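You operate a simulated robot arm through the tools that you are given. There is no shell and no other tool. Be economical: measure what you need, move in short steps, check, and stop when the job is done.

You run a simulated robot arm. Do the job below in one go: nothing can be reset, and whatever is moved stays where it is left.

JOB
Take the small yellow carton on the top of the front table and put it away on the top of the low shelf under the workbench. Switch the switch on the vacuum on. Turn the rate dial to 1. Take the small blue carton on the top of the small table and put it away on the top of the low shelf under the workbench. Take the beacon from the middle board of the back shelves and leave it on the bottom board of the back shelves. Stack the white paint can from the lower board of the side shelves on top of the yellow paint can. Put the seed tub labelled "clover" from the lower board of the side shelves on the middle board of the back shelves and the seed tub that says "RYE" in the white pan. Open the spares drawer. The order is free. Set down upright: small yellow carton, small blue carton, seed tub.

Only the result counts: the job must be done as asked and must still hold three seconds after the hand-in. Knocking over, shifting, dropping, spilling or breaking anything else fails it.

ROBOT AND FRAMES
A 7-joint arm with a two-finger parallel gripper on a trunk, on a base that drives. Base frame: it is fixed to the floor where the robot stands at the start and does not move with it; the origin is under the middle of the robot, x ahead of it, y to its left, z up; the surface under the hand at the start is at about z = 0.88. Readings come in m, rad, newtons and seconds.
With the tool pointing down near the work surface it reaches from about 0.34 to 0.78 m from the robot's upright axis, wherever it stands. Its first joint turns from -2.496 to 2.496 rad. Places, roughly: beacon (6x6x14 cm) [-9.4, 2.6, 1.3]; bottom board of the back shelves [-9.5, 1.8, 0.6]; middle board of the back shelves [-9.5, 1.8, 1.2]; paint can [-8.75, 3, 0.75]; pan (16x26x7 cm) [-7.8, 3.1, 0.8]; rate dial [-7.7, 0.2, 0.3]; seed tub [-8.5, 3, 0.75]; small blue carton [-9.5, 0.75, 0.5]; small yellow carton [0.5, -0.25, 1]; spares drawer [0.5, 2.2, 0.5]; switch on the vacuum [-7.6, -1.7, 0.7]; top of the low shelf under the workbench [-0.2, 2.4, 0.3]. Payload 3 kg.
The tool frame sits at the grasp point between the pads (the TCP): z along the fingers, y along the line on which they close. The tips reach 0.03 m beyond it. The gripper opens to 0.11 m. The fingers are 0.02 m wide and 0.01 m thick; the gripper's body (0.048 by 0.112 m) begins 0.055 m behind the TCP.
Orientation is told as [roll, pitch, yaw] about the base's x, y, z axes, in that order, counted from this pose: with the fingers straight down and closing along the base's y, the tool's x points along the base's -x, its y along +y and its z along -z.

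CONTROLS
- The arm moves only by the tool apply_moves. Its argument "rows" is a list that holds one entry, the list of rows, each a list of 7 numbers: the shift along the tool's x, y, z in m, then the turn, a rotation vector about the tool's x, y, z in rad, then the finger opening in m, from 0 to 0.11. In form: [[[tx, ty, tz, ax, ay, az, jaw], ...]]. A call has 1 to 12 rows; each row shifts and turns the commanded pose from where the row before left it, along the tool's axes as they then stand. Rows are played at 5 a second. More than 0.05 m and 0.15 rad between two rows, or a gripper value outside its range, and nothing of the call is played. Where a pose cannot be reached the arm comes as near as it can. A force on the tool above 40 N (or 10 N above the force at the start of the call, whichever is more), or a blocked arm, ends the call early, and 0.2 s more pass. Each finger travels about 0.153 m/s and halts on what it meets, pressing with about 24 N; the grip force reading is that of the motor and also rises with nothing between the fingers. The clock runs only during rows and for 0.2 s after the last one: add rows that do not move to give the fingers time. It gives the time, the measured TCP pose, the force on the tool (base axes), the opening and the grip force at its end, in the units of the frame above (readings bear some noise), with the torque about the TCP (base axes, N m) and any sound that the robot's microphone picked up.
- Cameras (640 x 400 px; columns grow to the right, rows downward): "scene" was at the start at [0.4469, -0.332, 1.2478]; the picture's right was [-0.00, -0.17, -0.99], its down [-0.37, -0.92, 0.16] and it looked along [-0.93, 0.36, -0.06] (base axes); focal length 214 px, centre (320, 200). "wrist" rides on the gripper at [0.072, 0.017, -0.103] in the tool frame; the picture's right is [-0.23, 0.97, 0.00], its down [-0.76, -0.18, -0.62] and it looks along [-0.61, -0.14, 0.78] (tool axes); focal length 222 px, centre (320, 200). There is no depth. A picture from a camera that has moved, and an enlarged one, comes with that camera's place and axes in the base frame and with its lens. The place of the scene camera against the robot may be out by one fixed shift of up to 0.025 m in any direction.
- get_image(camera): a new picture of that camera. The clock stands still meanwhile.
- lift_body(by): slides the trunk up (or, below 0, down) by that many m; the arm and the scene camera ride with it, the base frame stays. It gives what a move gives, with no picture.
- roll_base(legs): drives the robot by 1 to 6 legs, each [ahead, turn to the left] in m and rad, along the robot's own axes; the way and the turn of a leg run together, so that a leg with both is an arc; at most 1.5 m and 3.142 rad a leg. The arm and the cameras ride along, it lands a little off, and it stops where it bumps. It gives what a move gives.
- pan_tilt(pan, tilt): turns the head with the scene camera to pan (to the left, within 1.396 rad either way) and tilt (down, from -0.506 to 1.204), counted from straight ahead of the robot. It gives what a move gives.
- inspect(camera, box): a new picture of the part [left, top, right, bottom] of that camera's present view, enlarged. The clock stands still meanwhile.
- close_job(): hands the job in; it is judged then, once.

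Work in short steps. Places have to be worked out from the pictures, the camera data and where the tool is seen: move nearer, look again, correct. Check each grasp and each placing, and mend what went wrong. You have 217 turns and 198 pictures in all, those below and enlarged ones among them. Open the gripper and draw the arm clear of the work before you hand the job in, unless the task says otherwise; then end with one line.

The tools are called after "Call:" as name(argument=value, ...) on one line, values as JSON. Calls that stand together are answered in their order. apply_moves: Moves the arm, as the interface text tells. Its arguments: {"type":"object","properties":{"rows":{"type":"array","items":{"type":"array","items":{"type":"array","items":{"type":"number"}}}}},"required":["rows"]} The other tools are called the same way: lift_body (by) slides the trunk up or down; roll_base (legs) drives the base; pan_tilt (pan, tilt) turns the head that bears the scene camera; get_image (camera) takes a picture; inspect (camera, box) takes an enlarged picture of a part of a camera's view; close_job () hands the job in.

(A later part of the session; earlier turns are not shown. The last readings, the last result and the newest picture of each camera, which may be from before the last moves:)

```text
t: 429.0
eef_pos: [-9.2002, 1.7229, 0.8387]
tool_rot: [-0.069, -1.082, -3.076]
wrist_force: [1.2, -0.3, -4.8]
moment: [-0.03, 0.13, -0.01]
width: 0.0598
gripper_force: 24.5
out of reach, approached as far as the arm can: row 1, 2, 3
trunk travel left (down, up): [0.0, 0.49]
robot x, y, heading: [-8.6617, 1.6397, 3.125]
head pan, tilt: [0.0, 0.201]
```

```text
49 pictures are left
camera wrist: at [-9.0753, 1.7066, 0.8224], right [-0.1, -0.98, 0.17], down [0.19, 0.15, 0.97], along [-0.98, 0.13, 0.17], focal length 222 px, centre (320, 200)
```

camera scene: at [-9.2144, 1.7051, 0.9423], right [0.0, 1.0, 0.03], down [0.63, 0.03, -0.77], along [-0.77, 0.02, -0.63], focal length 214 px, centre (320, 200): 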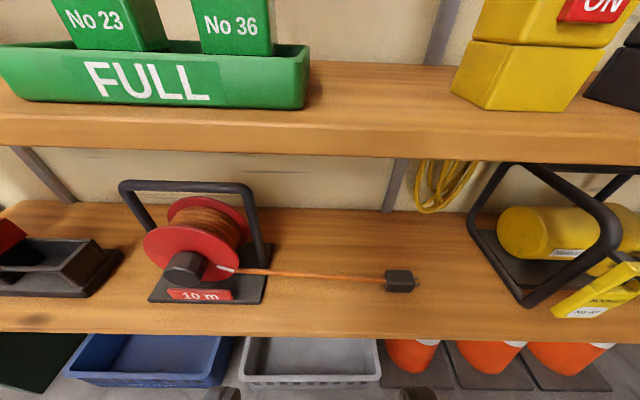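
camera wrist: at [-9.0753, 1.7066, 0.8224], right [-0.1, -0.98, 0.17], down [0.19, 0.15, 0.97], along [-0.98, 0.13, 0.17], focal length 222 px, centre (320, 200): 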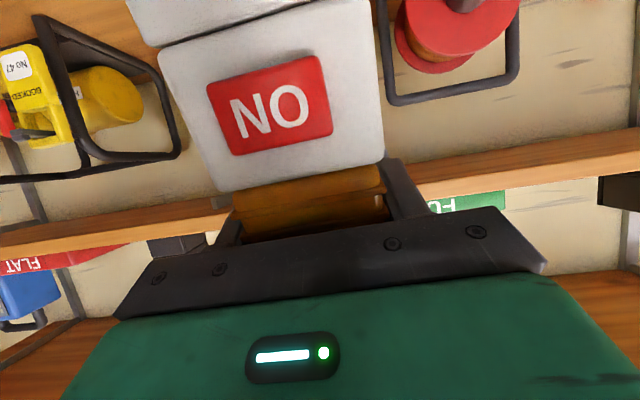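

The beacon was nudged in the grip (about 12° and 3 cm inward) by the board edge but is held. I back the base and extend the arm to get reach for lowering, levelling the tool a little to set the beacon upright.

Call:
roll_base(legs=[[-0.1, 0]])

Call:
apply_moves(rows=[[[-0.012, 0, 0.035, 0, -0.07, 0, 0.04], [-0.009, 0, 0.035, 0, -0.07, 0, 0.04], [-0.006, 0, 0.035, 0, -0.07, 0, 0.04], [0.035, 0, 0.01, 0, 0, 0, 0.04], [0.035, 0, 0.01, 0, 0, 0, 0.04], [0.03, 0, 0.01, 0, 0, 0, 0.04], [0, 0, 0, 0, 0, 0, 0.04]]])

Call:
get_image(camera="wrist")

```text
t: 430.1
eef_pos: [-9.1509, 1.7172, 0.8419]
tool_rot: [-0.075, -1.087, -3.067]
wrist_force: [-0.3, -0.1, -5.9]
moment: [0.01, 0.13, 0.02]
width: 0.0598
gripper_force: 23.6
trunk travel left (down, up): [0.0, 0.49]
robot x, y, heading: [-8.6079, 1.6374, 3.138]
head pan, tilt: [0.0, 0.201]
stopped in leg 1: the robot was blocked; the commanded pose is now the measured one
```

```text
t: 431.6
eef_pos: [-9.2603, 1.7183, 0.7182]
tool_rot: [-0.123, -1.294, -3.014]
wrist_force: [0.1, -0.2, -5.1]
moment: [-0.02, 0.13, -0.01]
width: 0.0602
gripper_force: 24.5
trunk travel left (down, up): [0.0, 0.49]
robot x, y, heading: [-8.6051, 1.6391, 3.137]
head pan, tilt: [0.0, 0.201]
```

```text
48 pictures are left
camera wrist: at [-9.1417, 1.7041, 0.6766], right [-0.05, -0.98, 0.19], down [0.39, 0.15, 0.91], along [-0.92, 0.12, 0.38], focal length 222 px, centre (320, 200)
```

wrist: 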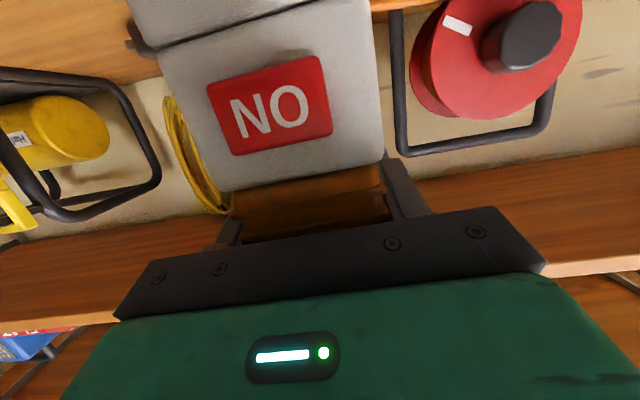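

Now at the right height (bottom ≈ 0.63–0.65). I retract the camera head, raise 1.5 cm, and drive in.

Call:
pan_tilt(pan=0.0, tilt=1.2)

Call:
apply_moves(rows=[[[-0.0145, 0, -0.004, 0, 0, 0, 0.04], [0, 0, 0, 0, 0, 0, 0.04]]])

Call:
roll_base(legs=[[0.13, 0]])

Call:
get_image(camera="wrist")

```text
t: 432.9
eef_pos: [-9.2606, 1.7185, 0.7191]
tool_rot: [-0.123, -1.295, -3.015]
wrist_force: [0.6, -0.1, -5.1]
moment: [-0.02, 0.06, 0.01]
width: 0.06
gripper_force: 23.9
trunk travel left (down, up): [0.0, 0.49]
robot x, y, heading: [-8.6054, 1.6379, 3.139]
head pan, tilt: [0.0, 1.201]
```

```text
t: 433.5
eef_pos: [-9.2589, 1.7184, 0.7339]
tool_rot: [-0.119, -1.295, -3.015]
wrist_force: [-0.2, -0.3, -4.8]
moment: [-0.03, 0.1, -0.01]
width: 0.06
gripper_force: 24.0
trunk travel left (down, up): [0.0, 0.49]
robot x, y, heading: [-8.6097, 1.6419, 3.136]
head pan, tilt: [0.0, 1.201]
```

```text
t: 434.8
eef_pos: [-9.3935, 1.7187, 0.734]
tool_rot: [-0.122, -1.294, -3.012]
wrist_force: [0.3, -0.4, -4.3]
moment: [-0.05, 0.11, -0.01]
width: 0.0599
gripper_force: 23.7
trunk travel left (down, up): [0.0, 0.49]
robot x, y, heading: [-8.7408, 1.6408, 3.136]
head pan, tilt: [0.0, 1.201]
```

```text
47 pictures are left
camera wrist: at [-9.2752, 1.704, 0.6919], right [-0.05, -0.98, 0.19], down [0.39, 0.15, 0.91], along [-0.92, 0.12, 0.38], focal length 222 px, centre (320, 200)
```

wrist: 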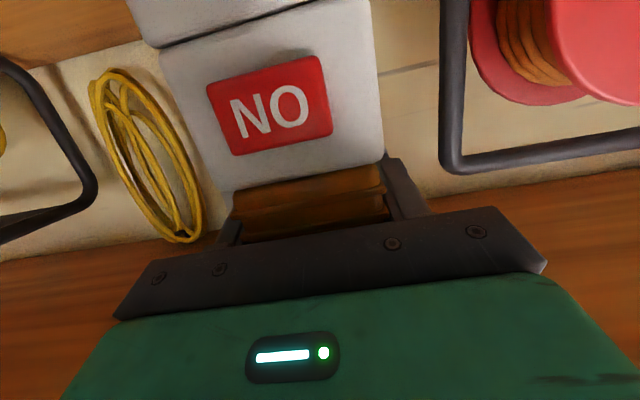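

Clear on both sides. I go 0.11 m further in and lower in small steps.

Call:
roll_base(legs=[[0.11, 0]])

Call:
apply_moves(rows=[[[0.0096, 0, 0.0027, 0, 0, 0, 0.04], [0.0096, 0, 0.0027, 0, 0, 0, 0.04], [0, 0, 0, 0, 0, 0, 0.04]]])

```text
t: 436.0
eef_pos: [-9.5056, 1.7182, 0.7349]
tool_rot: [-0.121, -1.296, -3.014]
wrist_force: [0.5, 0.2, -4.4]
moment: [0.0, 0.08, -0.04]
width: 0.06
gripper_force: 24.2
trunk travel left (down, up): [0.0, 0.49]
robot x, y, heading: [-8.856, 1.6388, 3.138]
head pan, tilt: [0.0, 1.201]
```

```text
t: 436.8
eef_pos: [-9.5063, 1.718, 0.7154]
tool_rot: [-0.123, -1.295, -3.012]
wrist_force: [0.2, -0.1, -4.9]
moment: [0.0, 0.09, -0.02]
width: 0.0599
gripper_force: 24.5
trunk travel left (down, up): [0.0, 0.49]
robot x, y, heading: [-8.8538, 1.6406, 3.138]
head pan, tilt: [0.0, 1.201]
```

Call:
apply_moves(rows=[[[0.0072, 0, 0.002, 0, 0, 0, 0.04], [0.0048, 0, 0.0014, 0, 0, 0, 0.04], [0, 0, 0, 0, 0, 0, 0.04]]])

Call:
apply_moves(rows=[[[0.0048, 0, 0.0014, 0, 0, 0, 0.04], [0.0048, 0, 0.0014, 0, 0, 0, 0.04], [0, 0, 0, 0, 0, 0, 0.04]]])

```text
t: 437.6
eef_pos: [-9.5052, 1.7206, 0.7023]
tool_rot: [-0.122, -1.295, -3.015]
wrist_force: [0.3, 0.0, -4.8]
moment: [0.04, 0.11, -0.01]
width: 0.0598
gripper_force: 24.0
trunk travel left (down, up): [0.0, 0.49]
robot x, y, heading: [-8.8543, 1.6403, 3.137]
head pan, tilt: [0.0, 1.201]
```

```text
t: 438.4
eef_pos: [-9.5065, 1.7205, 0.6925]
tool_rot: [-0.121, -1.295, -3.014]
wrist_force: [0.3, 0.8, -4.7]
moment: [-0.01, 0.09, -0.02]
width: 0.06
gripper_force: 23.7
trunk travel left (down, up): [0.0, 0.49]
robot x, y, heading: [-8.8543, 1.6421, 3.139]
head pan, tilt: [0.0, 1.201]
```

Call:
apply_moves(rows=[[[0.0048, 0, 0.0014, 0, 0, 0, 0.04], [0.0038, 0, 0.0011, 0, 0, 0, 0.04], [0, 0, 0, 0, 0, 0, 0.04]]])

Call:
get_image(camera="wrist")

```text
t: 439.2
eef_pos: [-9.5057, 1.7193, 0.6836]
tool_rot: [-0.12, -1.295, -3.013]
wrist_force: [0.4, 0.3, -5.6]
moment: [-0.03, 0.11, 0.01]
width: 0.0601
gripper_force: 24.1
trunk travel left (down, up): [0.0, 0.49]
robot x, y, heading: [-8.8566, 1.6386, 3.139]
head pan, tilt: [0.0, 1.201]
```

```text
46 pictures are left
camera wrist: at [-9.388, 1.7056, 0.6415], right [-0.05, -0.98, 0.19], down [0.39, 0.15, 0.91], along [-0.92, 0.12, 0.38], focal length 222 px, centre (320, 200)
```

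wrist: 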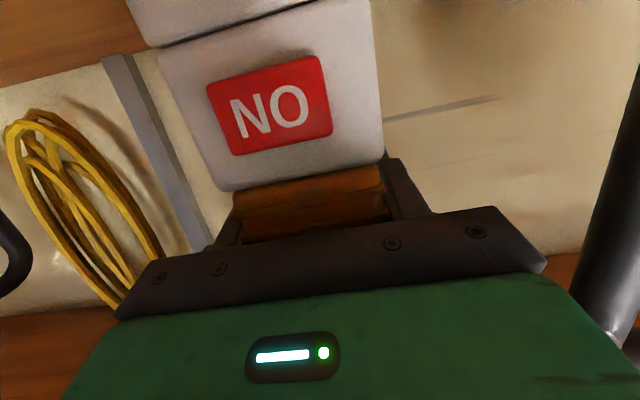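

The board seems lower (≈0.56–0.58). I continue down in steps.

Call:
apply_moves(rows=[[[0.0048, 0, 0.0014, 0, 0, 0, 0.04], [0.0048, 0, 0.0014, 0, 0, 0, 0.04], [0.0038, 0, 0.0011, 0, 0, 0, 0.04]]])

Call:
apply_moves(rows=[[[0.0038, 0, 0.0011, 0, 0, 0, 0.04], [0.0029, 0, 0.0008, 0, 0, 0, 0.04]]])

```text
t: 440.0
eef_pos: [-9.5067, 1.721, 0.6707]
tool_rot: [-0.124, -1.294, -3.012]
wrist_force: [0.7, -0.6, -2.5]
moment: [-0.08, 0.09, 0.0]
width: 0.06
gripper_force: 24.4
trunk travel left (down, up): [0.0, 0.49]
robot x, y, heading: [-8.8517, 1.6384, 3.138]
head pan, tilt: [0.0, 1.201]
```

```text
t: 440.6
eef_pos: [-9.5077, 1.7206, 0.6635]
tool_rot: [-0.125, -1.3, -3.013]
wrist_force: [0.6, 1.8, 18.9]
moment: [-0.45, 0.21, -0.04]
width: 0.06
gripper_force: 24.3
trunk travel left (down, up): [0.0, 0.49]
robot x, y, heading: [-8.8529, 1.6386, 3.138]
head pan, tilt: [0.0, 1.201]
```

Contact. I open the fingers and draw straight back.

Call:
apply_moves(rows=[[[-0.001, 0, 0, 0, 0, 0, 0.07], [0, 0, 0, 0, 0, 0, 0.09], [0, 0, 0, 0, 0, 0, 0.09], [0.006, 0, -0.03, 0, 0, 0, 0.09], [0.006, 0, -0.03, 0, 0, 0, 0.09], [0.006, 0, -0.03, 0, 0, 0, 0.09], [0, 0, 0, 0, 0, 0, 0.09]]])

Call:
get_image(camera="wrist")

```text
t: 442.2
eef_pos: [-9.4875, 1.7203, 0.6654]
tool_rot: [-0.121, -1.296, -3.014]
wrist_force: [-0.4, 0.4, -0.6]
moment: [0.02, 0.0, 0.0]
width: 0.0898
gripper_force: 0.1
out of reach, approached as far as the arm can: row 4, 5, 6
trunk travel left (down, up): [0.0, 0.49]
robot x, y, heading: [-8.8561, 1.6412, 3.141]
head pan, tilt: [0.0, 1.201]
```

```text
45 pictures are left
camera wrist: at [-9.3686, 1.7058, 0.623], right [-0.05, -0.98, 0.19], down [0.39, 0.15, 0.91], along [-0.92, 0.12, 0.38], focal length 222 px, centre (320, 200)
```

wrist: 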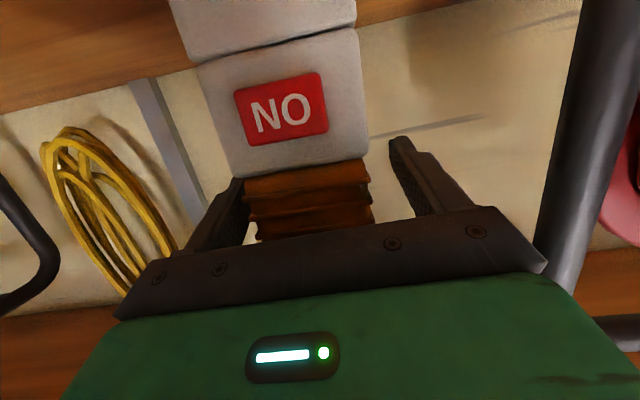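

The beacon stands on the bottom board. I back out with the base and check.

Call:
roll_base(legs=[[-0.26, 0]])

Call:
get_image(camera="wrist")

```text
t: 444.1
eef_pos: [-9.2411, 1.7151, 0.6657]
tool_rot: [-0.122, -1.295, -3.007]
wrist_force: [-0.1, 0.3, -0.7]
moment: [0.01, 0.12, -0.04]
width: 0.0898
gripper_force: 0.2
trunk travel left (down, up): [0.0, 0.49]
robot x, y, heading: [-8.6065, 1.6368, 3.14]
head pan, tilt: [0.0, 1.201]
```

```text
44 pictures are left
camera wrist: at [-9.1221, 1.7023, 0.6228], right [-0.04, -0.98, 0.19], down [0.39, 0.15, 0.91], along [-0.92, 0.11, 0.38], focal length 222 px, centre (320, 200)
```

wrist: 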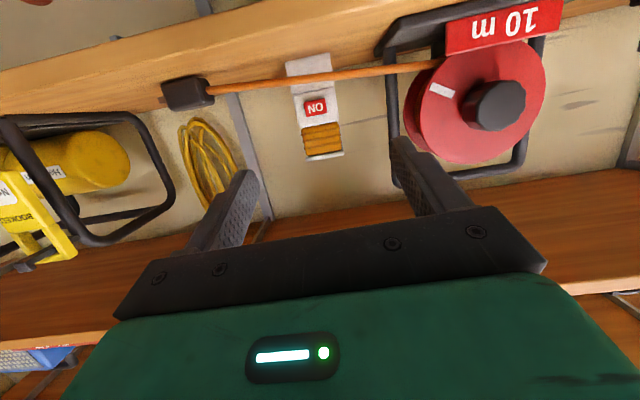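

The beacon stands upright on the bottom board. Next the RYE tub. I raise the trunk, turn toward the side shelves and look right for obstacles.

Call:
lift_body(by=0.38)

Call:
roll_base(legs=[[0, -0.5], [0, -0.5], [0, -0.57]])

Call:
pan_tilt(pan=-0.9, tilt=0.4)

Call:
get_image(camera="scene")

```text
t: 447.8
eef_pos: [-9.24, 1.7152, 1.0447]
tool_rot: [-0.123, -1.295, -3.007]
wrist_force: [0.7, 0.4, -0.2]
moment: [0.0, 0.02, -0.01]
width: 0.0901
gripper_force: 0.1
trunk travel left (down, up): [-0.38, 0.11]
robot x, y, heading: [-8.6097, 1.6403, 3.138]
head pan, tilt: [0.0, 1.201]
```

```text
t: 448.8
eef_pos: [-9.2394, 1.7759, 1.0473]
tool_rot: [-0.127, -1.296, -3.101]
wrist_force: [0.3, 0.6, -0.1]
moment: [-0.01, -0.01, 0.0]
width: 0.0899
gripper_force: 0.1
trunk travel left (down, up): [-0.38, 0.11]
robot x, y, heading: [-8.6167, 1.6339, 3.079]
head pan, tilt: [0.0, 1.201]
stopped in leg 1: the robot was blocked; the commanded pose is now the measured one
```

```text
t: 450.0
eef_pos: [-9.2385, 1.7766, 1.0474]
tool_rot: [-0.123, -1.295, -3.102]
wrist_force: [0.1, 0.3, 0.0]
moment: [0.03, -0.04, -0.04]
width: 0.09
gripper_force: 0.0
trunk travel left (down, up): [-0.38, 0.11]
robot x, y, heading: [-8.6157, 1.6344, 3.074]
head pan, tilt: [-0.901, 0.4]
```

```text
43 pictures are left
camera scene: at [-9.1883, 1.8273, 1.1445], right [0.8, 0.55, 0.23], down [0.46, -0.31, -0.83], along [-0.39, 0.77, -0.51], focal length 214 px, centre (320, 200)
```

scene: 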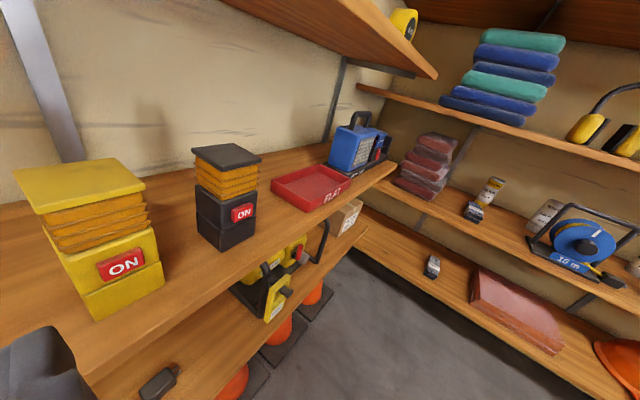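

The rear touches the pump cart. I lift a bit and move ahead 7 cm, then turn right.

Call:
lift_body(by=0.08)

Call:
roll_base(legs=[[0.06, 0], [0, -0.3], [0, -0.3]])

```text
t: 451.2
eef_pos: [-9.2393, 1.7761, 1.1268]
tool_rot: [-0.124, -1.295, -3.101]
wrist_force: [-0.2, 0.3, 0.6]
moment: [-0.01, 0.0, 0.0]
width: 0.0902
gripper_force: 0.0
trunk travel left (down, up): [-0.46, 0.03]
robot x, y, heading: [-8.6184, 1.6354, 3.075]
head pan, tilt: [-0.901, 0.4]
```

```text
t: 454.2
eef_pos: [-9.1077, 2.1098, 1.1267]
tool_rot: [-0.127, -1.296, 2.574]
wrist_force: [-0.5, -0.3, -0.4]
moment: [-0.02, -0.01, -0.03]
width: 0.09
gripper_force: 0.0
trunk travel left (down, up): [-0.46, 0.03]
robot x, y, heading: [-8.6882, 1.6212, 2.471]
head pan, tilt: [-0.901, 0.4]
```

Call:
roll_base(legs=[[0, -0.45], [0, -0.45]])

Call:
pan_tilt(pan=-0.7, tilt=0.6)

Call:
get_image(camera="scene")

```text
t: 457.3
eef_pos: [-8.5567, 2.249, 1.126]
tool_rot: [-0.124, -1.295, 1.66]
wrist_force: [-0.2, 0.6, 0.2]
moment: [-0.04, -0.01, -0.03]
width: 0.0899
gripper_force: 0.1
trunk travel left (down, up): [-0.46, 0.03]
robot x, y, heading: [-8.7274, 1.6196, 1.563]
head pan, tilt: [-0.901, 0.4]
```

```text
t: 458.0
eef_pos: [-8.5581, 2.2456, 1.1281]
tool_rot: [-0.125, -1.297, 1.661]
wrist_force: [-0.1, 0.2, 0.2]
moment: [0.01, -0.01, -0.04]
width: 0.0898
gripper_force: 0.1
trunk travel left (down, up): [-0.46, 0.03]
robot x, y, heading: [-8.7316, 1.6207, 1.564]
head pan, tilt: [-0.7, 0.6]
```

```text
42 pictures are left
camera scene: at [-8.5102, 2.1857, 1.205], right [0.74, -0.64, 0.2], down [-0.36, -0.63, -0.69], along [0.57, 0.44, -0.7], focal length 214 px, centre (320, 200)
```

scene: 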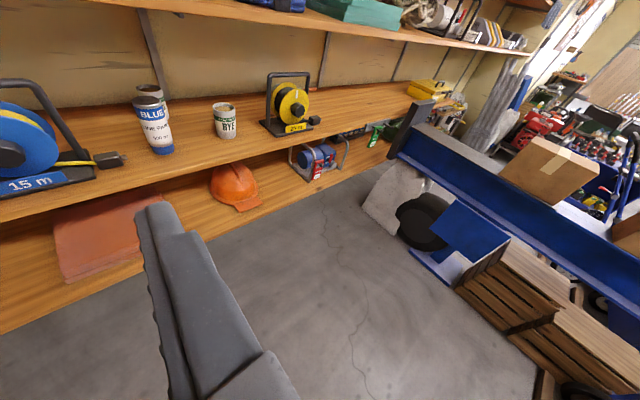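

I enlarge the right part of the board to find the pan.

Call:
inspect(camera="scene", box=[190, 60, 350, 160])

```text
4.00 times, centred on (270, 110) of scene
camera zoom: at [-8.5102, 2.1857, 1.205], right [0.74, -0.64, 0.2], down [-0.36, -0.63, -0.69], along [0.57, 0.44, -0.7], focal length 858 px, centre (520, 560)
```

zoom: 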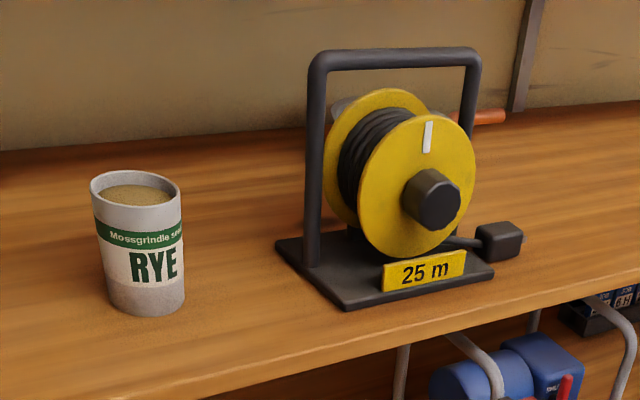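

The pan (with an orange-handled end) lies just behind the yellow reel. First I fetch RYE: lower the trunk to z≈0.93 and drive toward it from the left.

Call:
lift_body(by=-0.2)

Call:
roll_base(legs=[[0, -0.34], [0.55, 0]])

Call:
pan_tilt(pan=0.0, tilt=0.3)

Call:
get_image(camera="scene")

Call:
get_image(camera="wrist")

```text
t: 460.2
eef_pos: [-8.5574, 2.2466, 0.9269]
tool_rot: [-0.124, -1.294, 1.66]
wrist_force: [0.3, -0.6, -0.6]
moment: [-0.01, 0.0, 0.02]
width: 0.0899
gripper_force: 0.1
trunk travel left (down, up): [-0.26, 0.23]
robot x, y, heading: [-8.7315, 1.6157, 1.564]
head pan, tilt: [-0.7, 0.6]
```

```text
t: 464.4
eef_pos: [-8.181, 2.6828, 0.9276]
tool_rot: [-0.124, -1.295, 1.333]
wrist_force: [0.0, 0.1, -0.1]
moment: [0.0, 0.01, 0.01]
width: 0.0902
gripper_force: 0.0
trunk travel left (down, up): [-0.26, 0.23]
robot x, y, heading: [-8.5437, 2.1458, 1.237]
head pan, tilt: [-0.7, 0.6]
```

```text
t: 465.5
eef_pos: [-8.1807, 2.6824, 0.9283]
tool_rot: [-0.124, -1.295, 1.333]
wrist_force: [0.9, -0.3, -0.2]
moment: [0.01, -0.03, -0.01]
width: 0.09
gripper_force: 0.1
trunk travel left (down, up): [-0.26, 0.23]
robot x, y, heading: [-8.5419, 2.1443, 1.238]
head pan, tilt: [0.0, 0.3]
```

```text
40 pictures are left
camera scene: at [-8.1928, 2.6573, 1.0227], right [0.94, -0.35, 0.03], down [-0.16, -0.52, -0.84], along [0.31, 0.78, -0.54], focal length 214 px, centre (320, 200)
```

scene: 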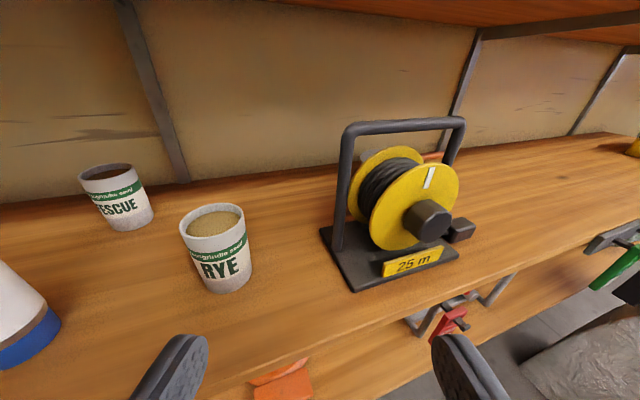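

```text
39 pictures are left
camera wrist: at [-8.2382, 2.5766, 0.8857], right [-0.9, 0.4, 0.19], down [0.0, -0.42, 0.91], along [0.44, 0.81, 0.38], focal length 222 px, centre (320, 200)
```

wrist: 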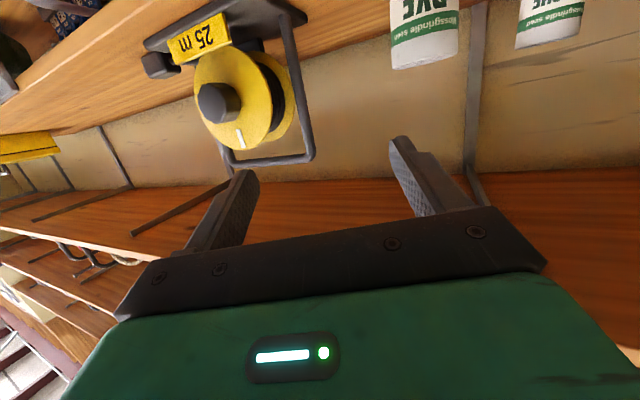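

RYE triangulates to (-8.236, 2.88), top at 0.866. I tilt the tool to 1.1 rad, shift left 0.118 and drive 0.12 ahead.

Call:
apply_moves(rows=[[[-0.01, 0.04, 0, 0, 0.1, 0, 0.095], [-0.01, 0.04, 0, 0, 0.1, 0, 0.095], [0, 0.038, 0, 0, 0, 0, 0.095], [0, 0, 0, 0, 0, 0, 0.095]]])

Call:
roll_base(legs=[[0.12, 0]])

Call:
get_image(camera="scene")

```text
t: 466.5
eef_pos: [-8.2905, 2.7294, 0.9431]
tool_rot: [-0.073, -1.095, 1.277]
wrist_force: [1.0, -0.3, -0.2]
moment: [-0.01, -0.02, 0.05]
width: 0.095
gripper_force: 0.1
trunk travel left (down, up): [-0.26, 0.23]
robot x, y, heading: [-8.5441, 2.1411, 1.236]
head pan, tilt: [0.0, 0.3]
```

```text
t: 467.7
eef_pos: [-8.2502, 2.8414, 0.943]
tool_rot: [-0.072, -1.095, 1.281]
wrist_force: [0.0, -0.2, 0.3]
moment: [0.01, 0.0, -0.02]
width: 0.0951
gripper_force: 0.0
trunk travel left (down, up): [-0.26, 0.23]
robot x, y, heading: [-8.5004, 2.2544, 1.236]
head pan, tilt: [0.0, 0.3]
```

```text
38 pictures are left
camera scene: at [-8.2577, 2.8332, 1.0391], right [0.94, -0.35, 0.03], down [-0.22, -0.66, -0.72], along [0.27, 0.66, -0.7], focal length 214 px, centre (320, 200)
```

scene: 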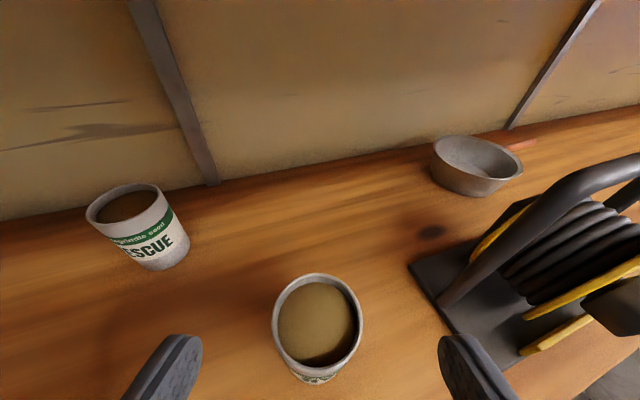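

Now the pan is visible behind the reel: a light round pan centred about (-7.855, 3.04). RYE lies well centred at (-8.235, 2.878). I lower round it and grip.

Call:
apply_moves(rows=[[[0.0285, 0, 0.03, 0, 0, 0, 0.095], [0.0285, 0, 0.03, 0, 0, 0, 0.095], [0.0285, 0, 0.03, 0, 0, 0, 0.095], [0, 0, 0, 0, 0, 0, 0.095], [0, 0, 0, 0, 0, 0, 0.05], [0, 0, 0, 0, 0, 0, 0.05], [0, 0, 0, 0, 0, 0, 0.05]]])

Call:
get_image(camera="wrist")

```text
t: 469.3
eef_pos: [-8.2336, 2.8787, 0.8268]
tool_rot: [-0.074, -1.098, 1.278]
wrist_force: [0.4, 2.2, 2.5]
moment: [0.17, 0.04, -0.07]
width: 0.0651
gripper_force: 24.4
trunk travel left (down, up): [-0.26, 0.23]
robot x, y, heading: [-8.5045, 2.2602, 1.238]
head pan, tilt: [0.0, 0.3]
```

```text
37 pictures are left
camera wrist: at [-8.2934, 2.767, 0.8087], right [-0.88, 0.44, 0.17], down [0.06, -0.25, 0.97], along [0.47, 0.86, 0.19], focal length 222 px, centre (320, 200)
```

wrist: 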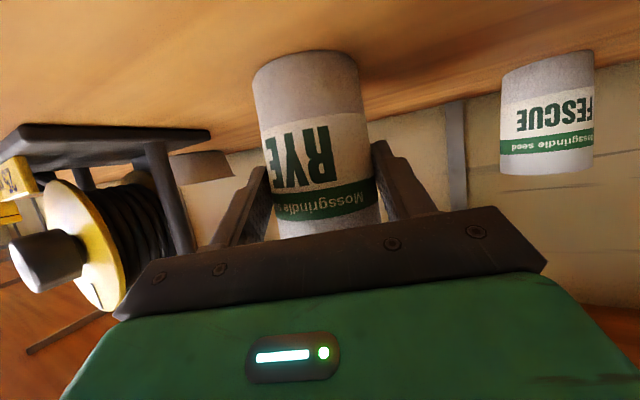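

RYE gripped (65 mm). I lift it 0.1 m and back out of the shelf.

Call:
apply_moves(rows=[[[-0.0296, 0, -0.015, 0, 0, 0, 0.05], [-0.0296, 0, -0.015, 0, 0, 0, 0.05], [-0.0296, 0, -0.015, 0, 0, 0, 0.05], [0, 0, 0, 0, 0, 0, 0.05]]])

Call:
roll_base(legs=[[-0.36, 0]])

Call:
apply_moves(rows=[[[0.02, 0, -0.036, 0, 0, 0, 0.05], [0.02, 0, -0.036, 0, 0, 0, 0.05], [0.02, 0, -0.036, 0, 0, 0, 0.05], [0, 0, 0, 0, 0, 0, 0.05]]])

Call:
roll_base(legs=[[0, -0.45], [0, -0.45]])

Call:
get_image(camera="scene")

```text
t: 470.3
eef_pos: [-8.2358, 2.8813, 0.9268]
tool_rot: [-0.073, -1.096, 1.279]
wrist_force: [0.0, -0.2, -1.5]
moment: [-0.01, 0.02, 0.01]
width: 0.0652
gripper_force: 23.6
trunk travel left (down, up): [-0.26, 0.23]
robot x, y, heading: [-8.5039, 2.2568, 1.238]
head pan, tilt: [0.0, 0.3]
```

```text
t: 472.6
eef_pos: [-8.3488, 2.5432, 0.9263]
tool_rot: [-0.072, -1.097, 1.276]
wrist_force: [0.3, -0.1, -2.7]
moment: [-0.07, 0.01, 0.01]
width: 0.0651
gripper_force: 24.2
trunk travel left (down, up): [-0.26, 0.23]
robot x, y, heading: [-8.621, 1.9218, 1.234]
head pan, tilt: [0.0, 0.3]
```

```text
t: 473.6
eef_pos: [-8.3692, 2.4833, 0.9289]
tool_rot: [-0.075, -1.095, 1.276]
wrist_force: [-0.3, 0.3, -1.2]
moment: [-0.03, -0.01, 0.01]
width: 0.0653
gripper_force: 23.9
out of reach, approached as far as the arm can: row 2, 3
trunk travel left (down, up): [-0.26, 0.23]
robot x, y, heading: [-8.6202, 1.9174, 1.233]
head pan, tilt: [0.0, 0.3]
```

```text
t: 476.7
eef_pos: [-8.0204, 2.0755, 0.9289]
tool_rot: [-0.072, -1.097, 0.379]
wrist_force: [-0.1, -0.8, -2.2]
moment: [0.02, 0.03, 0.0]
width: 0.0649
gripper_force: 23.6
trunk travel left (down, up): [-0.26, 0.23]
robot x, y, heading: [-8.6286, 1.9547, 0.334]
head pan, tilt: [0.0, 0.3]
```

```text
36 pictures are left
camera scene: at [-8.0213, 2.066, 1.0238], right [0.31, -0.95, 0.03], down [-0.66, -0.24, -0.72], along [0.69, 0.2, -0.7], focal length 214 px, centre (320, 200)
```

scene: 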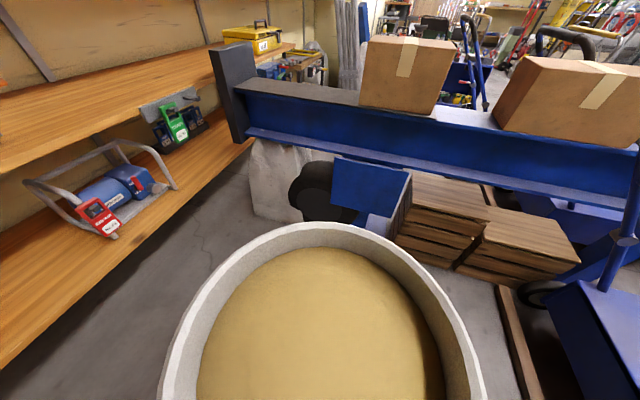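

The way ahead is clear up to the blue beam. I drive 0.72 m, raise slightly, and turn left partway.

Call:
roll_base(legs=[[0.72, 0]])

Call:
lift_body(by=0.1)

Call:
roll_base(legs=[[0, 0.3], [0, 0.3]])

Call:
lift_body(by=-0.1)

Call:
pan_tilt(pan=0.7, tilt=-0.1)

Call:
get_image(camera="scene")

```text
t: 480.7
eef_pos: [-7.3315, 2.3179, 0.9287]
tool_rot: [-0.074, -1.097, 0.378]
wrist_force: [0.1, -0.4, -1.7]
moment: [0.01, 0.03, -0.01]
width: 0.0649
gripper_force: 24.0
trunk travel left (down, up): [-0.26, 0.23]
robot x, y, heading: [-7.9355, 2.1967, 0.336]
head pan, tilt: [0.0, 0.3]
```

```text
t: 482.0
eef_pos: [-7.331, 2.3178, 1.0282]
tool_rot: [-0.073, -1.096, 0.378]
wrist_force: [-0.2, 0.0, -2.2]
moment: [-0.01, 0.0, 0.02]
width: 0.065
gripper_force: 24.2
trunk travel left (down, up): [-0.36, 0.13]
robot x, y, heading: [-7.9365, 2.1917, 0.338]
head pan, tilt: [0.0, 0.3]
```

```text
t: 484.4
eef_pos: [-7.5031, 2.6395, 1.0299]
tool_rot: [-0.073, -1.097, 0.975]
wrist_force: [0.4, 0.8, -2.3]
moment: [-0.01, 0.02, -0.03]
width: 0.065
gripper_force: 24.2
trunk travel left (down, up): [-0.36, 0.13]
robot x, y, heading: [-7.9213, 2.185, 0.933]
head pan, tilt: [0.0, 0.3]
```

```text
t: 485.7
eef_pos: [-7.5032, 2.6392, 0.9287]
tool_rot: [-0.076, -1.095, 0.976]
wrist_force: [0.7, 0.3, -1.6]
moment: [-0.01, 0.01, -0.03]
width: 0.0648
gripper_force: 23.9
trunk travel left (down, up): [-0.26, 0.23]
robot x, y, heading: [-7.917, 2.1859, 0.937]
head pan, tilt: [0.0, 0.3]
```

```text
t: 486.8
eef_pos: [-7.5037, 2.6395, 0.9287]
tool_rot: [-0.074, -1.096, 0.975]
wrist_force: [0.5, -0.1, -1.4]
moment: [-0.04, 0.01, 0.01]
width: 0.0647
gripper_force: 24.3
trunk travel left (down, up): [-0.26, 0.23]
robot x, y, heading: [-7.9175, 2.1843, 0.933]
head pan, tilt: [0.7, -0.099]
```

```text
35 pictures are left
camera scene: at [-7.5574, 2.6605, 1.068], right [0.96, -0.02, -0.27], down [-0.26, -0.28, -0.92], along [-0.05, 0.96, -0.28], focal length 214 px, centre (320, 200)
```

scene: 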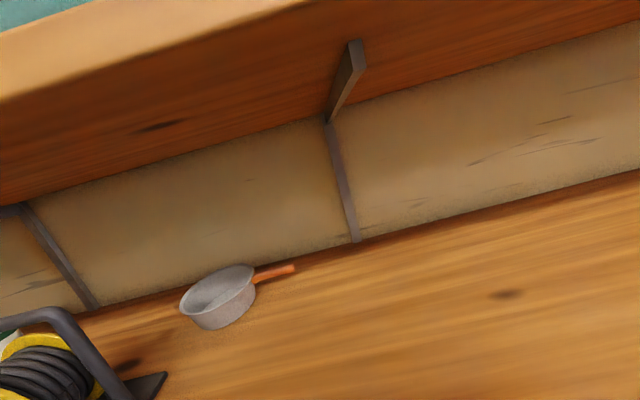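

The pan is clearly accessible from this side: rim centre about (-7.838, 3.045). I turn on, yaw the tool left to ~1.8 and drive in 0.15 m.

Call:
roll_base(legs=[[0, 0.45]])

Call:
apply_moves(rows=[[[0, 0, 0, -0.119, -0.004, -0.06, 0.05], [0, 0, 0, -0.119, -0.004, -0.06, 0.05], [0, 0, 0, -0.119, -0.004, -0.06, 0.05], [0, 0, 0, 0, 0, 0, 0.05]]])

Call:
pan_tilt(pan=0.0, tilt=0.2)

Call:
get_image(camera="scene")

```text
t: 488.5
eef_pos: [-7.7485, 2.7789, 0.9288]
tool_rot: [-0.075, -1.097, 1.435]
wrist_force: [-0.1, -0.3, -1.2]
moment: [-0.03, 0.0, 0.02]
width: 0.065
gripper_force: 23.9
trunk travel left (down, up): [-0.26, 0.23]
robot x, y, heading: [-7.9002, 2.1801, 1.391]
head pan, tilt: [0.7, -0.099]
```

```text
t: 489.5
eef_pos: [-7.7498, 2.7805, 0.9314]
tool_rot: [-0.071, -1.096, 1.833]
wrist_force: [-0.6, 0.2, -1.7]
moment: [-0.01, 0.03, -0.02]
width: 0.065
gripper_force: 23.6
trunk travel left (down, up): [-0.26, 0.23]
robot x, y, heading: [-7.8982, 2.1805, 1.392]
head pan, tilt: [0.7, -0.099]
```

```text
t: 490.6
eef_pos: [-7.7498, 2.7785, 0.9316]
tool_rot: [-0.069, -1.096, 1.831]
wrist_force: [-0.7, -0.3, -2.4]
moment: [-0.04, -0.02, 0.03]
width: 0.0649
gripper_force: 24.1
trunk travel left (down, up): [-0.26, 0.23]
robot x, y, heading: [-7.8965, 2.1815, 1.395]
head pan, tilt: [0.0, 0.201]
```

```text
34 pictures are left
camera scene: at [-7.7586, 2.7734, 1.0344], right [0.98, 0.2, 0.03], down [0.15, -0.61, -0.78], along [-0.14, 0.77, -0.62], focal length 214 px, centre (320, 200)
```

scene: 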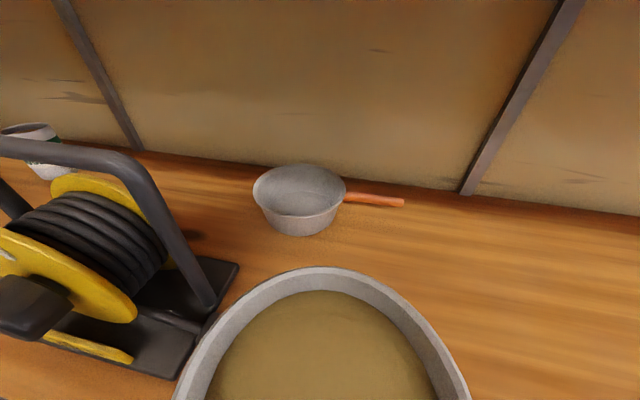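

The pan centre is confirmed at (-7.845, 3.045). I drive 0.2 ahead, then bring the tub over the pan by arm.

Call:
roll_base(legs=[[0.2, 0]])

Call:
apply_moves(rows=[[[-0.0212, 0, 0.042, 0, 0, 0, 0.05], [-0.0212, 0, 0.042, 0, 0, 0, 0.05], [0, 0.037, 0, 0, 0, 0, 0.05], [0, 0.037, 0, 0, 0, 0, 0.05], [0, 0.037, 0, 0, 0, 0, 0.05], [0, 0, 0, 0, 0, 0, 0.05]]])

Call:
get_image(camera="wrist")

```text
t: 492.3
eef_pos: [-7.7137, 2.9614, 0.926]
tool_rot: [-0.046, -1.085, 1.802]
wrist_force: [-0.6, 0.4, -1.9]
moment: [-0.05, -0.02, -0.01]
width: 0.0651
gripper_force: 24.1
trunk travel left (down, up): [-0.26, 0.23]
robot x, y, heading: [-7.8606, 2.3753, 1.388]
head pan, tilt: [0.0, 0.201]
stopped in leg 1: the robot was blocked; the commanded pose is now the measured one
```

```text
t: 493.2
eef_pos: [-7.552, 2.9919, 0.7898]
tool_rot: [-0.14, -0.848, 1.434]
wrist_force: [18.5, 29.2, 91.3]
moment: [-4.55, 2.69, 0.21]
width: 0.0625
gripper_force: 23.5
trunk travel left (down, up): [-0.26, 0.23]
robot x, y, heading: [-7.7964, 2.3793, 1.071]
head pan, tilt: [0.0, 0.201]
stopped in row 4: the arm was blocked; the commanded pose is now the measured one
```

```text
33 pictures are left
camera wrist: at [-7.6005, 2.8749, 0.8019], right [-0.92, 0.38, 0.08], down [0.09, 0.01, 1.0], along [0.38, 0.92, -0.04], focal length 222 px, centre (320, 200)
```

wrist: 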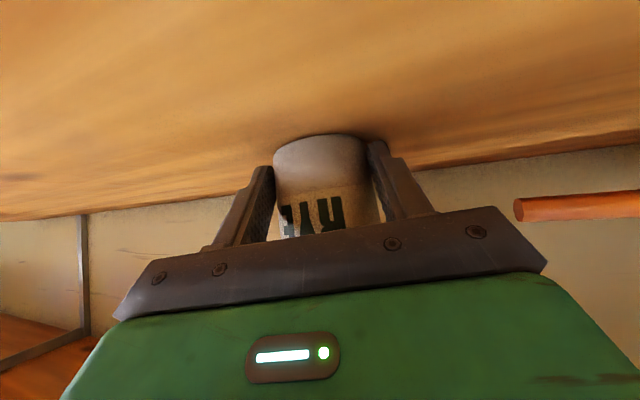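

Something blocked the base and arm (probably the forearm under the upper board) and the tub is being pressed onto the board. I relieve it: lift slightly.

Call:
apply_moves(rows=[[[-0.0113, 0, -0.01, 0, 0, 0, 0.05], [-0.0113, 0, -0.01, 0, 0, 0, 0.05], [0, 0, 0, 0, 0, 0, 0.05]]])

Call:
get_image(camera="scene")

```text
t: 493.5
eef_pos: [-7.482, 3.0659, 0.7933]
tool_rot: [-0.576, -0.963, 1.796]
wrist_force: [-10.4, -53.8, 259.8]
moment: [5.18, 6.59, 1.81]
width: 0.0623
gripper_force: 23.2
trunk travel left (down, up): [-0.26, 0.23]
robot x, y, heading: [-7.7988, 2.3784, 1.086]
head pan, tilt: [0.0, 0.201]
stopped in row 1: the force on the tool passed its limit at 347 N (the readings are from after the stop); the commanded pose is now the measured one
```

```text
32 pictures are left
camera scene: at [-7.512, 3.0734, 0.8919], right [0.92, -0.25, 0.31], down [0.05, -0.7, -0.71], along [0.4, 0.67, -0.63], focal length 214 px, centre (320, 200)
```

scene: 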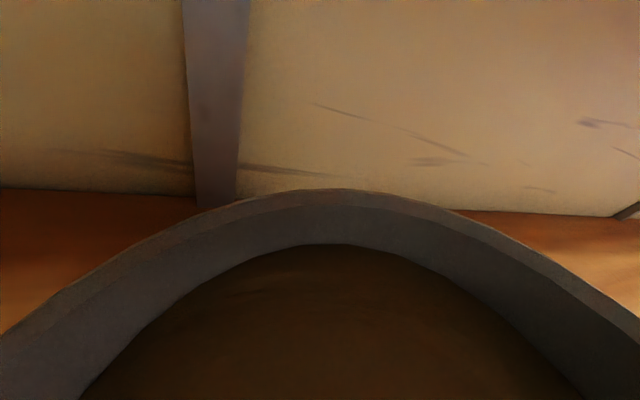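

The arm is wedged under the upper board. I reverse the base to pull it out.

Call:
roll_base(legs=[[-0.12, 0]])

Call:
get_image(camera="wrist")

```text
t: 494.2
eef_pos: [-7.438, 3.1531, 0.9241]
tool_rot: [-0.437, -1.099, 1.293]
wrist_force: [-15.2, -55.7, 22.6]
moment: [0.02, 1.86, 0.62]
width: 0.0626
gripper_force: 24.6
trunk travel left (down, up): [-0.26, 0.23]
robot x, y, heading: [-7.8014, 2.3636, 1.072]
head pan, tilt: [0.0, 0.201]
stopped in leg 1: the robot was blocked; the commanded pose is now the measured one
```

```text
31 pictures are left
camera wrist: at [-7.5256, 3.0642, 0.8985], right [-0.72, 0.7, 0.01], down [-0.16, -0.19, 0.97], along [0.68, 0.69, 0.25], focal length 222 px, centre (320, 200)
```

wrist: 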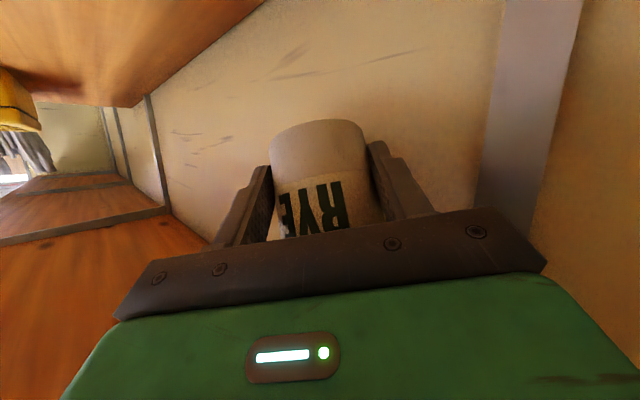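

The hand sprang free; the tub is still held, touching the back wall. I draw the hand back gently.

Call:
apply_moves(rows=[[[0.01, 0, -0.02, 0, 0, 0, 0.05], [0.015, 0, -0.03, 0, 0, 0, 0.05], [0, 0, 0, 0, 0, 0, 0.05]]])

```text
t: 494.5
eef_pos: [-7.4771, 3.1754, 0.9199]
tool_rot: [-0.033, -1.21, 1.128]
wrist_force: [-128.5, -364.4, 76.2]
moment: [2.01, 2.04, 12.74]
width: 0.0611
gripper_force: 24.2
trunk travel left (down, up): [-0.26, 0.23]
robot x, y, heading: [-7.8053, 2.3536, 1.056]
head pan, tilt: [0.0, 0.201]
stopped in row 1: the force on the tool passed its limit at 628 N (the readings are from after the stop); the commanded pose is now the measured one
```

The arm is still pressing. I try reversing the base again from this state.

Call:
roll_base(legs=[[-0.2, 0]])

```text
t: 495.2
eef_pos: [-7.4941, 3.1764, 0.8271]
tool_rot: [0.089, -1.024, 0.979]
wrist_force: [-140.2, -277.8, 41.2]
moment: [0.07, 1.61, 12.12]
width: 0.0626
gripper_force: 23.6
trunk travel left (down, up): [-0.26, 0.23]
robot x, y, heading: [-7.8156, 2.3512, 1.094]
head pan, tilt: [0.0, 0.201]
stopped in leg 1: the robot was blocked; the commanded pose is now the measured one
```

I look at the situation before doing more.

Call:
get_image(camera="scene")

Call:
get_image(camera="wrist")

```text
30 pictures are left
camera scene: at [-7.4869, 3.1726, 0.9292], right [0.87, -0.49, -0.05], down [-0.36, -0.57, -0.73], along [0.33, 0.65, -0.68], focal length 214 px, centre (320, 200)
```

scene: 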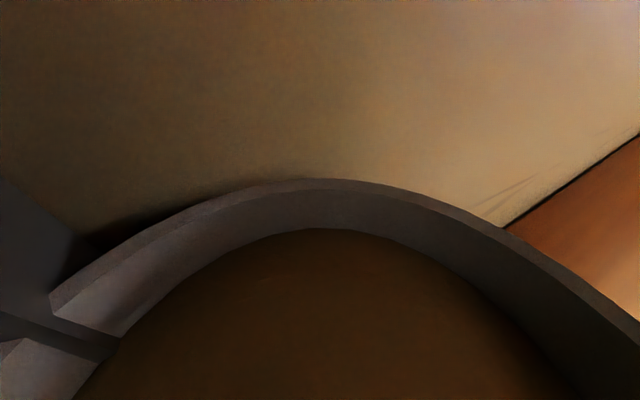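

```text
29 pictures are left
camera wrist: at [-7.5723, 3.0739, 0.819], right [-0.78, 0.58, 0.24], down [0.13, -0.23, 0.97], along [0.61, 0.78, 0.1], focal length 222 px, centre (320, 200)
```

wrist: 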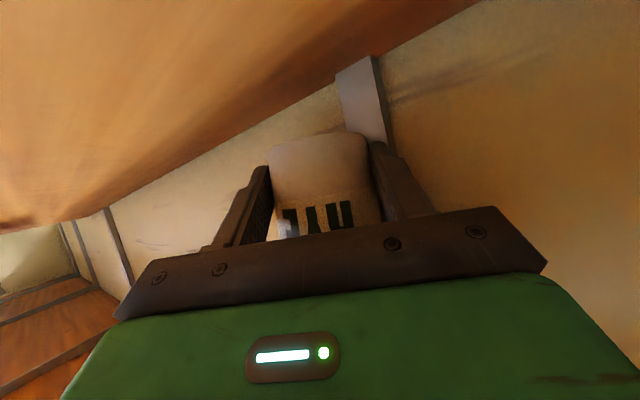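

The forearm is evidently caught under the upper board's front edge. I lower the trunk slightly to see if the load falls.

Call:
lift_body(by=-0.03)

```text
t: 495.5
eef_pos: [-7.4681, 3.1744, 0.8056]
tool_rot: [0.176, -0.766, 0.823]
wrist_force: [-126.8, -355.5, -36.2]
moment: [14.45, -9.94, 7.23]
width: 0.0629
gripper_force: 23.9
trunk travel left (down, up): [-0.257, 0.233]
robot x, y, heading: [-7.8129, 2.3503, 1.085]
head pan, tilt: [0.0, 0.201]
stopped: the arm was blocked; the commanded pose is now the measured one
```

I try letting it settle with no motion commanded.

Call:
apply_moves(rows=[[[0, 0, 0, 0, 0, 0, 0.05], [0, 0, 0, 0, 0, 0, 0.05]]])

```text
t: 495.9
eef_pos: [-7.4252, 3.1745, 0.8423]
tool_rot: [0.31, -0.849, 0.618]
wrist_force: [-180.2, -563.3, 181.8]
moment: [6.51, 3.25, 16.21]
width: 0.0615
gripper_force: 24.2
trunk travel left (down, up): [-0.257, 0.233]
robot x, y, heading: [-7.8142, 2.3454, 1.09]
head pan, tilt: [0.0, 0.201]
stopped in row 1: the arm was blocked; the commanded pose is now the measured one
```

The base had been turned 0.3 rad by the push and its rear may now be against something. I try to undo that turn.

Call:
roll_base(legs=[[0, 0.2]])

```text
t: 496.6
eef_pos: [-7.4191, 3.1719, 0.8015]
tool_rot: [0.32, -0.712, 0.568]
wrist_force: [-107.2, -168.7, 83.4]
moment: [3.33, 1.78, 7.3]
width: 0.0617
gripper_force: 24.3
trunk travel left (down, up): [-0.257, 0.233]
robot x, y, heading: [-7.8219, 2.3468, 1.103]
head pan, tilt: [0.0, 0.201]
stopped in leg 1: the robot was blocked; the commanded pose is now the measured one
```

Load dropped. I try reversing once more.

Call:
roll_base(legs=[[-0.3, 0]])

```text
t: 497.3
eef_pos: [-7.4153, 3.1691, 0.7982]
tool_rot: [0.382, -0.706, 0.509]
wrist_force: [-60.1, -116.6, 107.1]
moment: [4.43, 1.34, 4.12]
width: 0.0615
gripper_force: 23.9
trunk travel left (down, up): [-0.257, 0.233]
robot x, y, heading: [-7.8222, 2.3383, 1.104]
head pan, tilt: [0.0, 0.201]
stopped in leg 1: the force on the tool passed its limit at 239 N (the readings are from after the stop); the commanded pose is now the measured one
```

Forces keep falling. Again.

Call:
roll_base(legs=[[-0.3, 0]])

Call:
roll_base(legs=[[-0.3, 0]])

Call:
roll_base(legs=[[-0.3, 0]])

```text
t: 497.9
eef_pos: [-7.4166, 3.1705, 0.7974]
tool_rot: [0.394, -0.718, 0.512]
wrist_force: [-53.0, -100.4, 177.7]
moment: [-2.86, -3.41, -0.24]
width: 0.0611
gripper_force: 23.8
trunk travel left (down, up): [-0.257, 0.233]
robot x, y, heading: [-7.8257, 2.3413, 1.103]
head pan, tilt: [0.0, 0.201]
stopped in leg 1: the force on the tool passed its limit at 212 N (the readings are from after the stop); the commanded pose is now the measured one
```

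```text
t: 498.6
eef_pos: [-7.4145, 3.1718, 0.7982]
tool_rot: [0.385, -0.702, 0.521]
wrist_force: [-96.1, -195.5, 120.8]
moment: [0.0, -1.01, 5.64]
width: 0.0615
gripper_force: 23.9
trunk travel left (down, up): [-0.257, 0.233]
robot x, y, heading: [-7.8263, 2.3351, 1.099]
head pan, tilt: [0.0, 0.201]
stopped in leg 1: the force on the tool passed its limit at 229 N (the readings are from after the stop); the commanded pose is now the measured one
```

```text
t: 500.8
eef_pos: [-7.5347, 2.9404, 0.7978]
tool_rot: [0.407, -0.735, 0.51]
wrist_force: [0.4, 0.6, 3.2]
moment: [-0.05, -0.13, 0.04]
width: 0.0613
gripper_force: 24.4
trunk travel left (down, up): [-0.257, 0.233]
robot x, y, heading: [-7.9571, 2.0747, 1.109]
head pan, tilt: [0.0, 0.201]
stopped in leg 1: the robot was blocked; the commanded pose is now the measured one
```

Free at last, with no load. I check the tub in the wrist view.

Call:
get_image(camera="wrist")

Call:
get_image(camera="scene")

```text
28 pictures are left
camera wrist: at [-7.6293, 2.8585, 0.8254], right [-0.51, 0.74, 0.44], down [0.4, -0.25, 0.88], along [0.76, 0.63, -0.17], focal length 222 px, centre (320, 200)
```

wrist: 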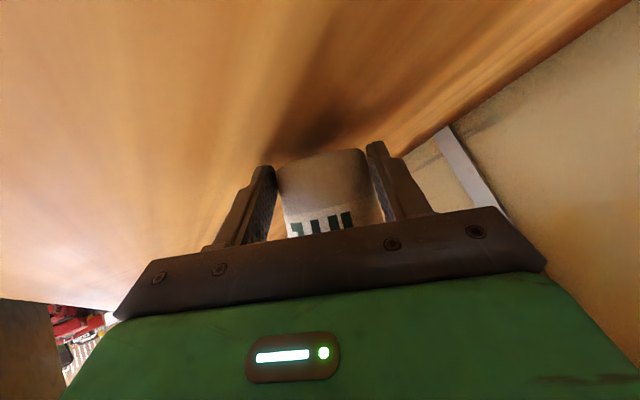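

```text
27 pictures are left
camera scene: at [-7.4921, 2.9352, 0.8906], right [0.68, -0.67, -0.29], down [-0.7, -0.48, -0.52], along [0.21, 0.56, -0.8], focal length 214 px, centre (320, 200)
```

scene: 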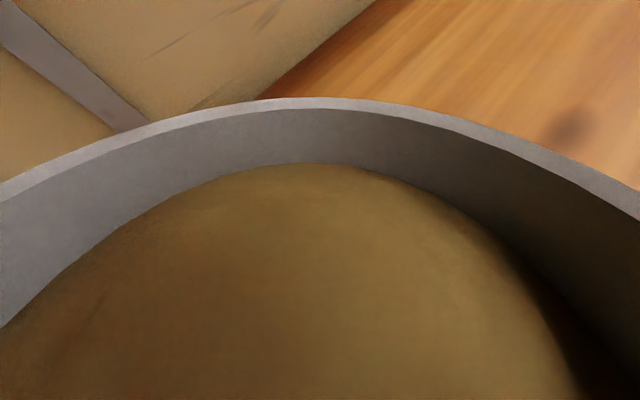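

The tub is still held but pushed in and the hand is rolled. I lift 6 cm and restore the hand's attitude.

Call:
apply_moves(rows=[[[-0.02, 0.009, -0.0205, 0, 0, 0, 0.05], [-0.02, 0.009, -0.0205, 0, 0, 0, 0.05], [0, 0, 0, 0.13, 0, 0, 0.05], [0, 0, 0, 0.13, 0, 0, 0.05], [0, 0, 0, 0.14, 0, 0, 0.05], [0, 0, 0, 0, -0.12, 0, 0.05], [0, 0, 0, 0, -0.12, 0, 0.05], [0, 0, 0, 0, -0.11, 0, 0.05], [0, 0, 0, 0, 0, 0, 0.05]]])

Call:
get_image(camera="wrist")

```text
t: 502.8
eef_pos: [-7.5397, 2.9322, 0.8557]
tool_rot: [0.33, -1.069, 0.359]
wrist_force: [0.1, 1.2, -1.2]
moment: [-0.01, 0.05, -0.02]
width: 0.0615
gripper_force: 24.7
out of reach, approached as far as the arm can: row 4, 5
trunk travel left (down, up): [-0.257, 0.233]
robot x, y, heading: [-7.9593, 2.0696, 1.109]
head pan, tilt: [0.0, 0.201]
```

```text
26 pictures are left
camera wrist: at [-7.6521, 2.8718, 0.8425], right [-0.48, 0.8, 0.35], down [0.04, -0.38, 0.92], along [0.88, 0.46, 0.16], focal length 222 px, centre (320, 200)
```

wrist: 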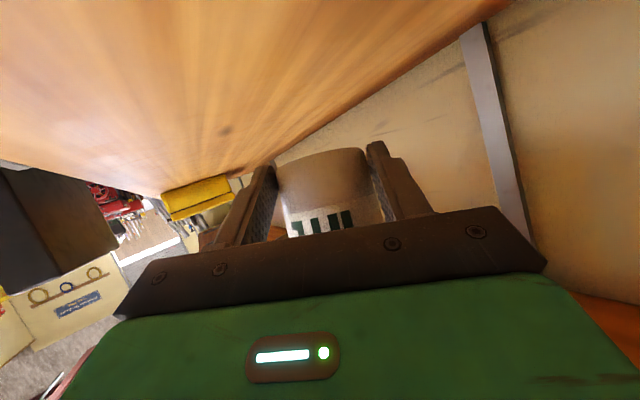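

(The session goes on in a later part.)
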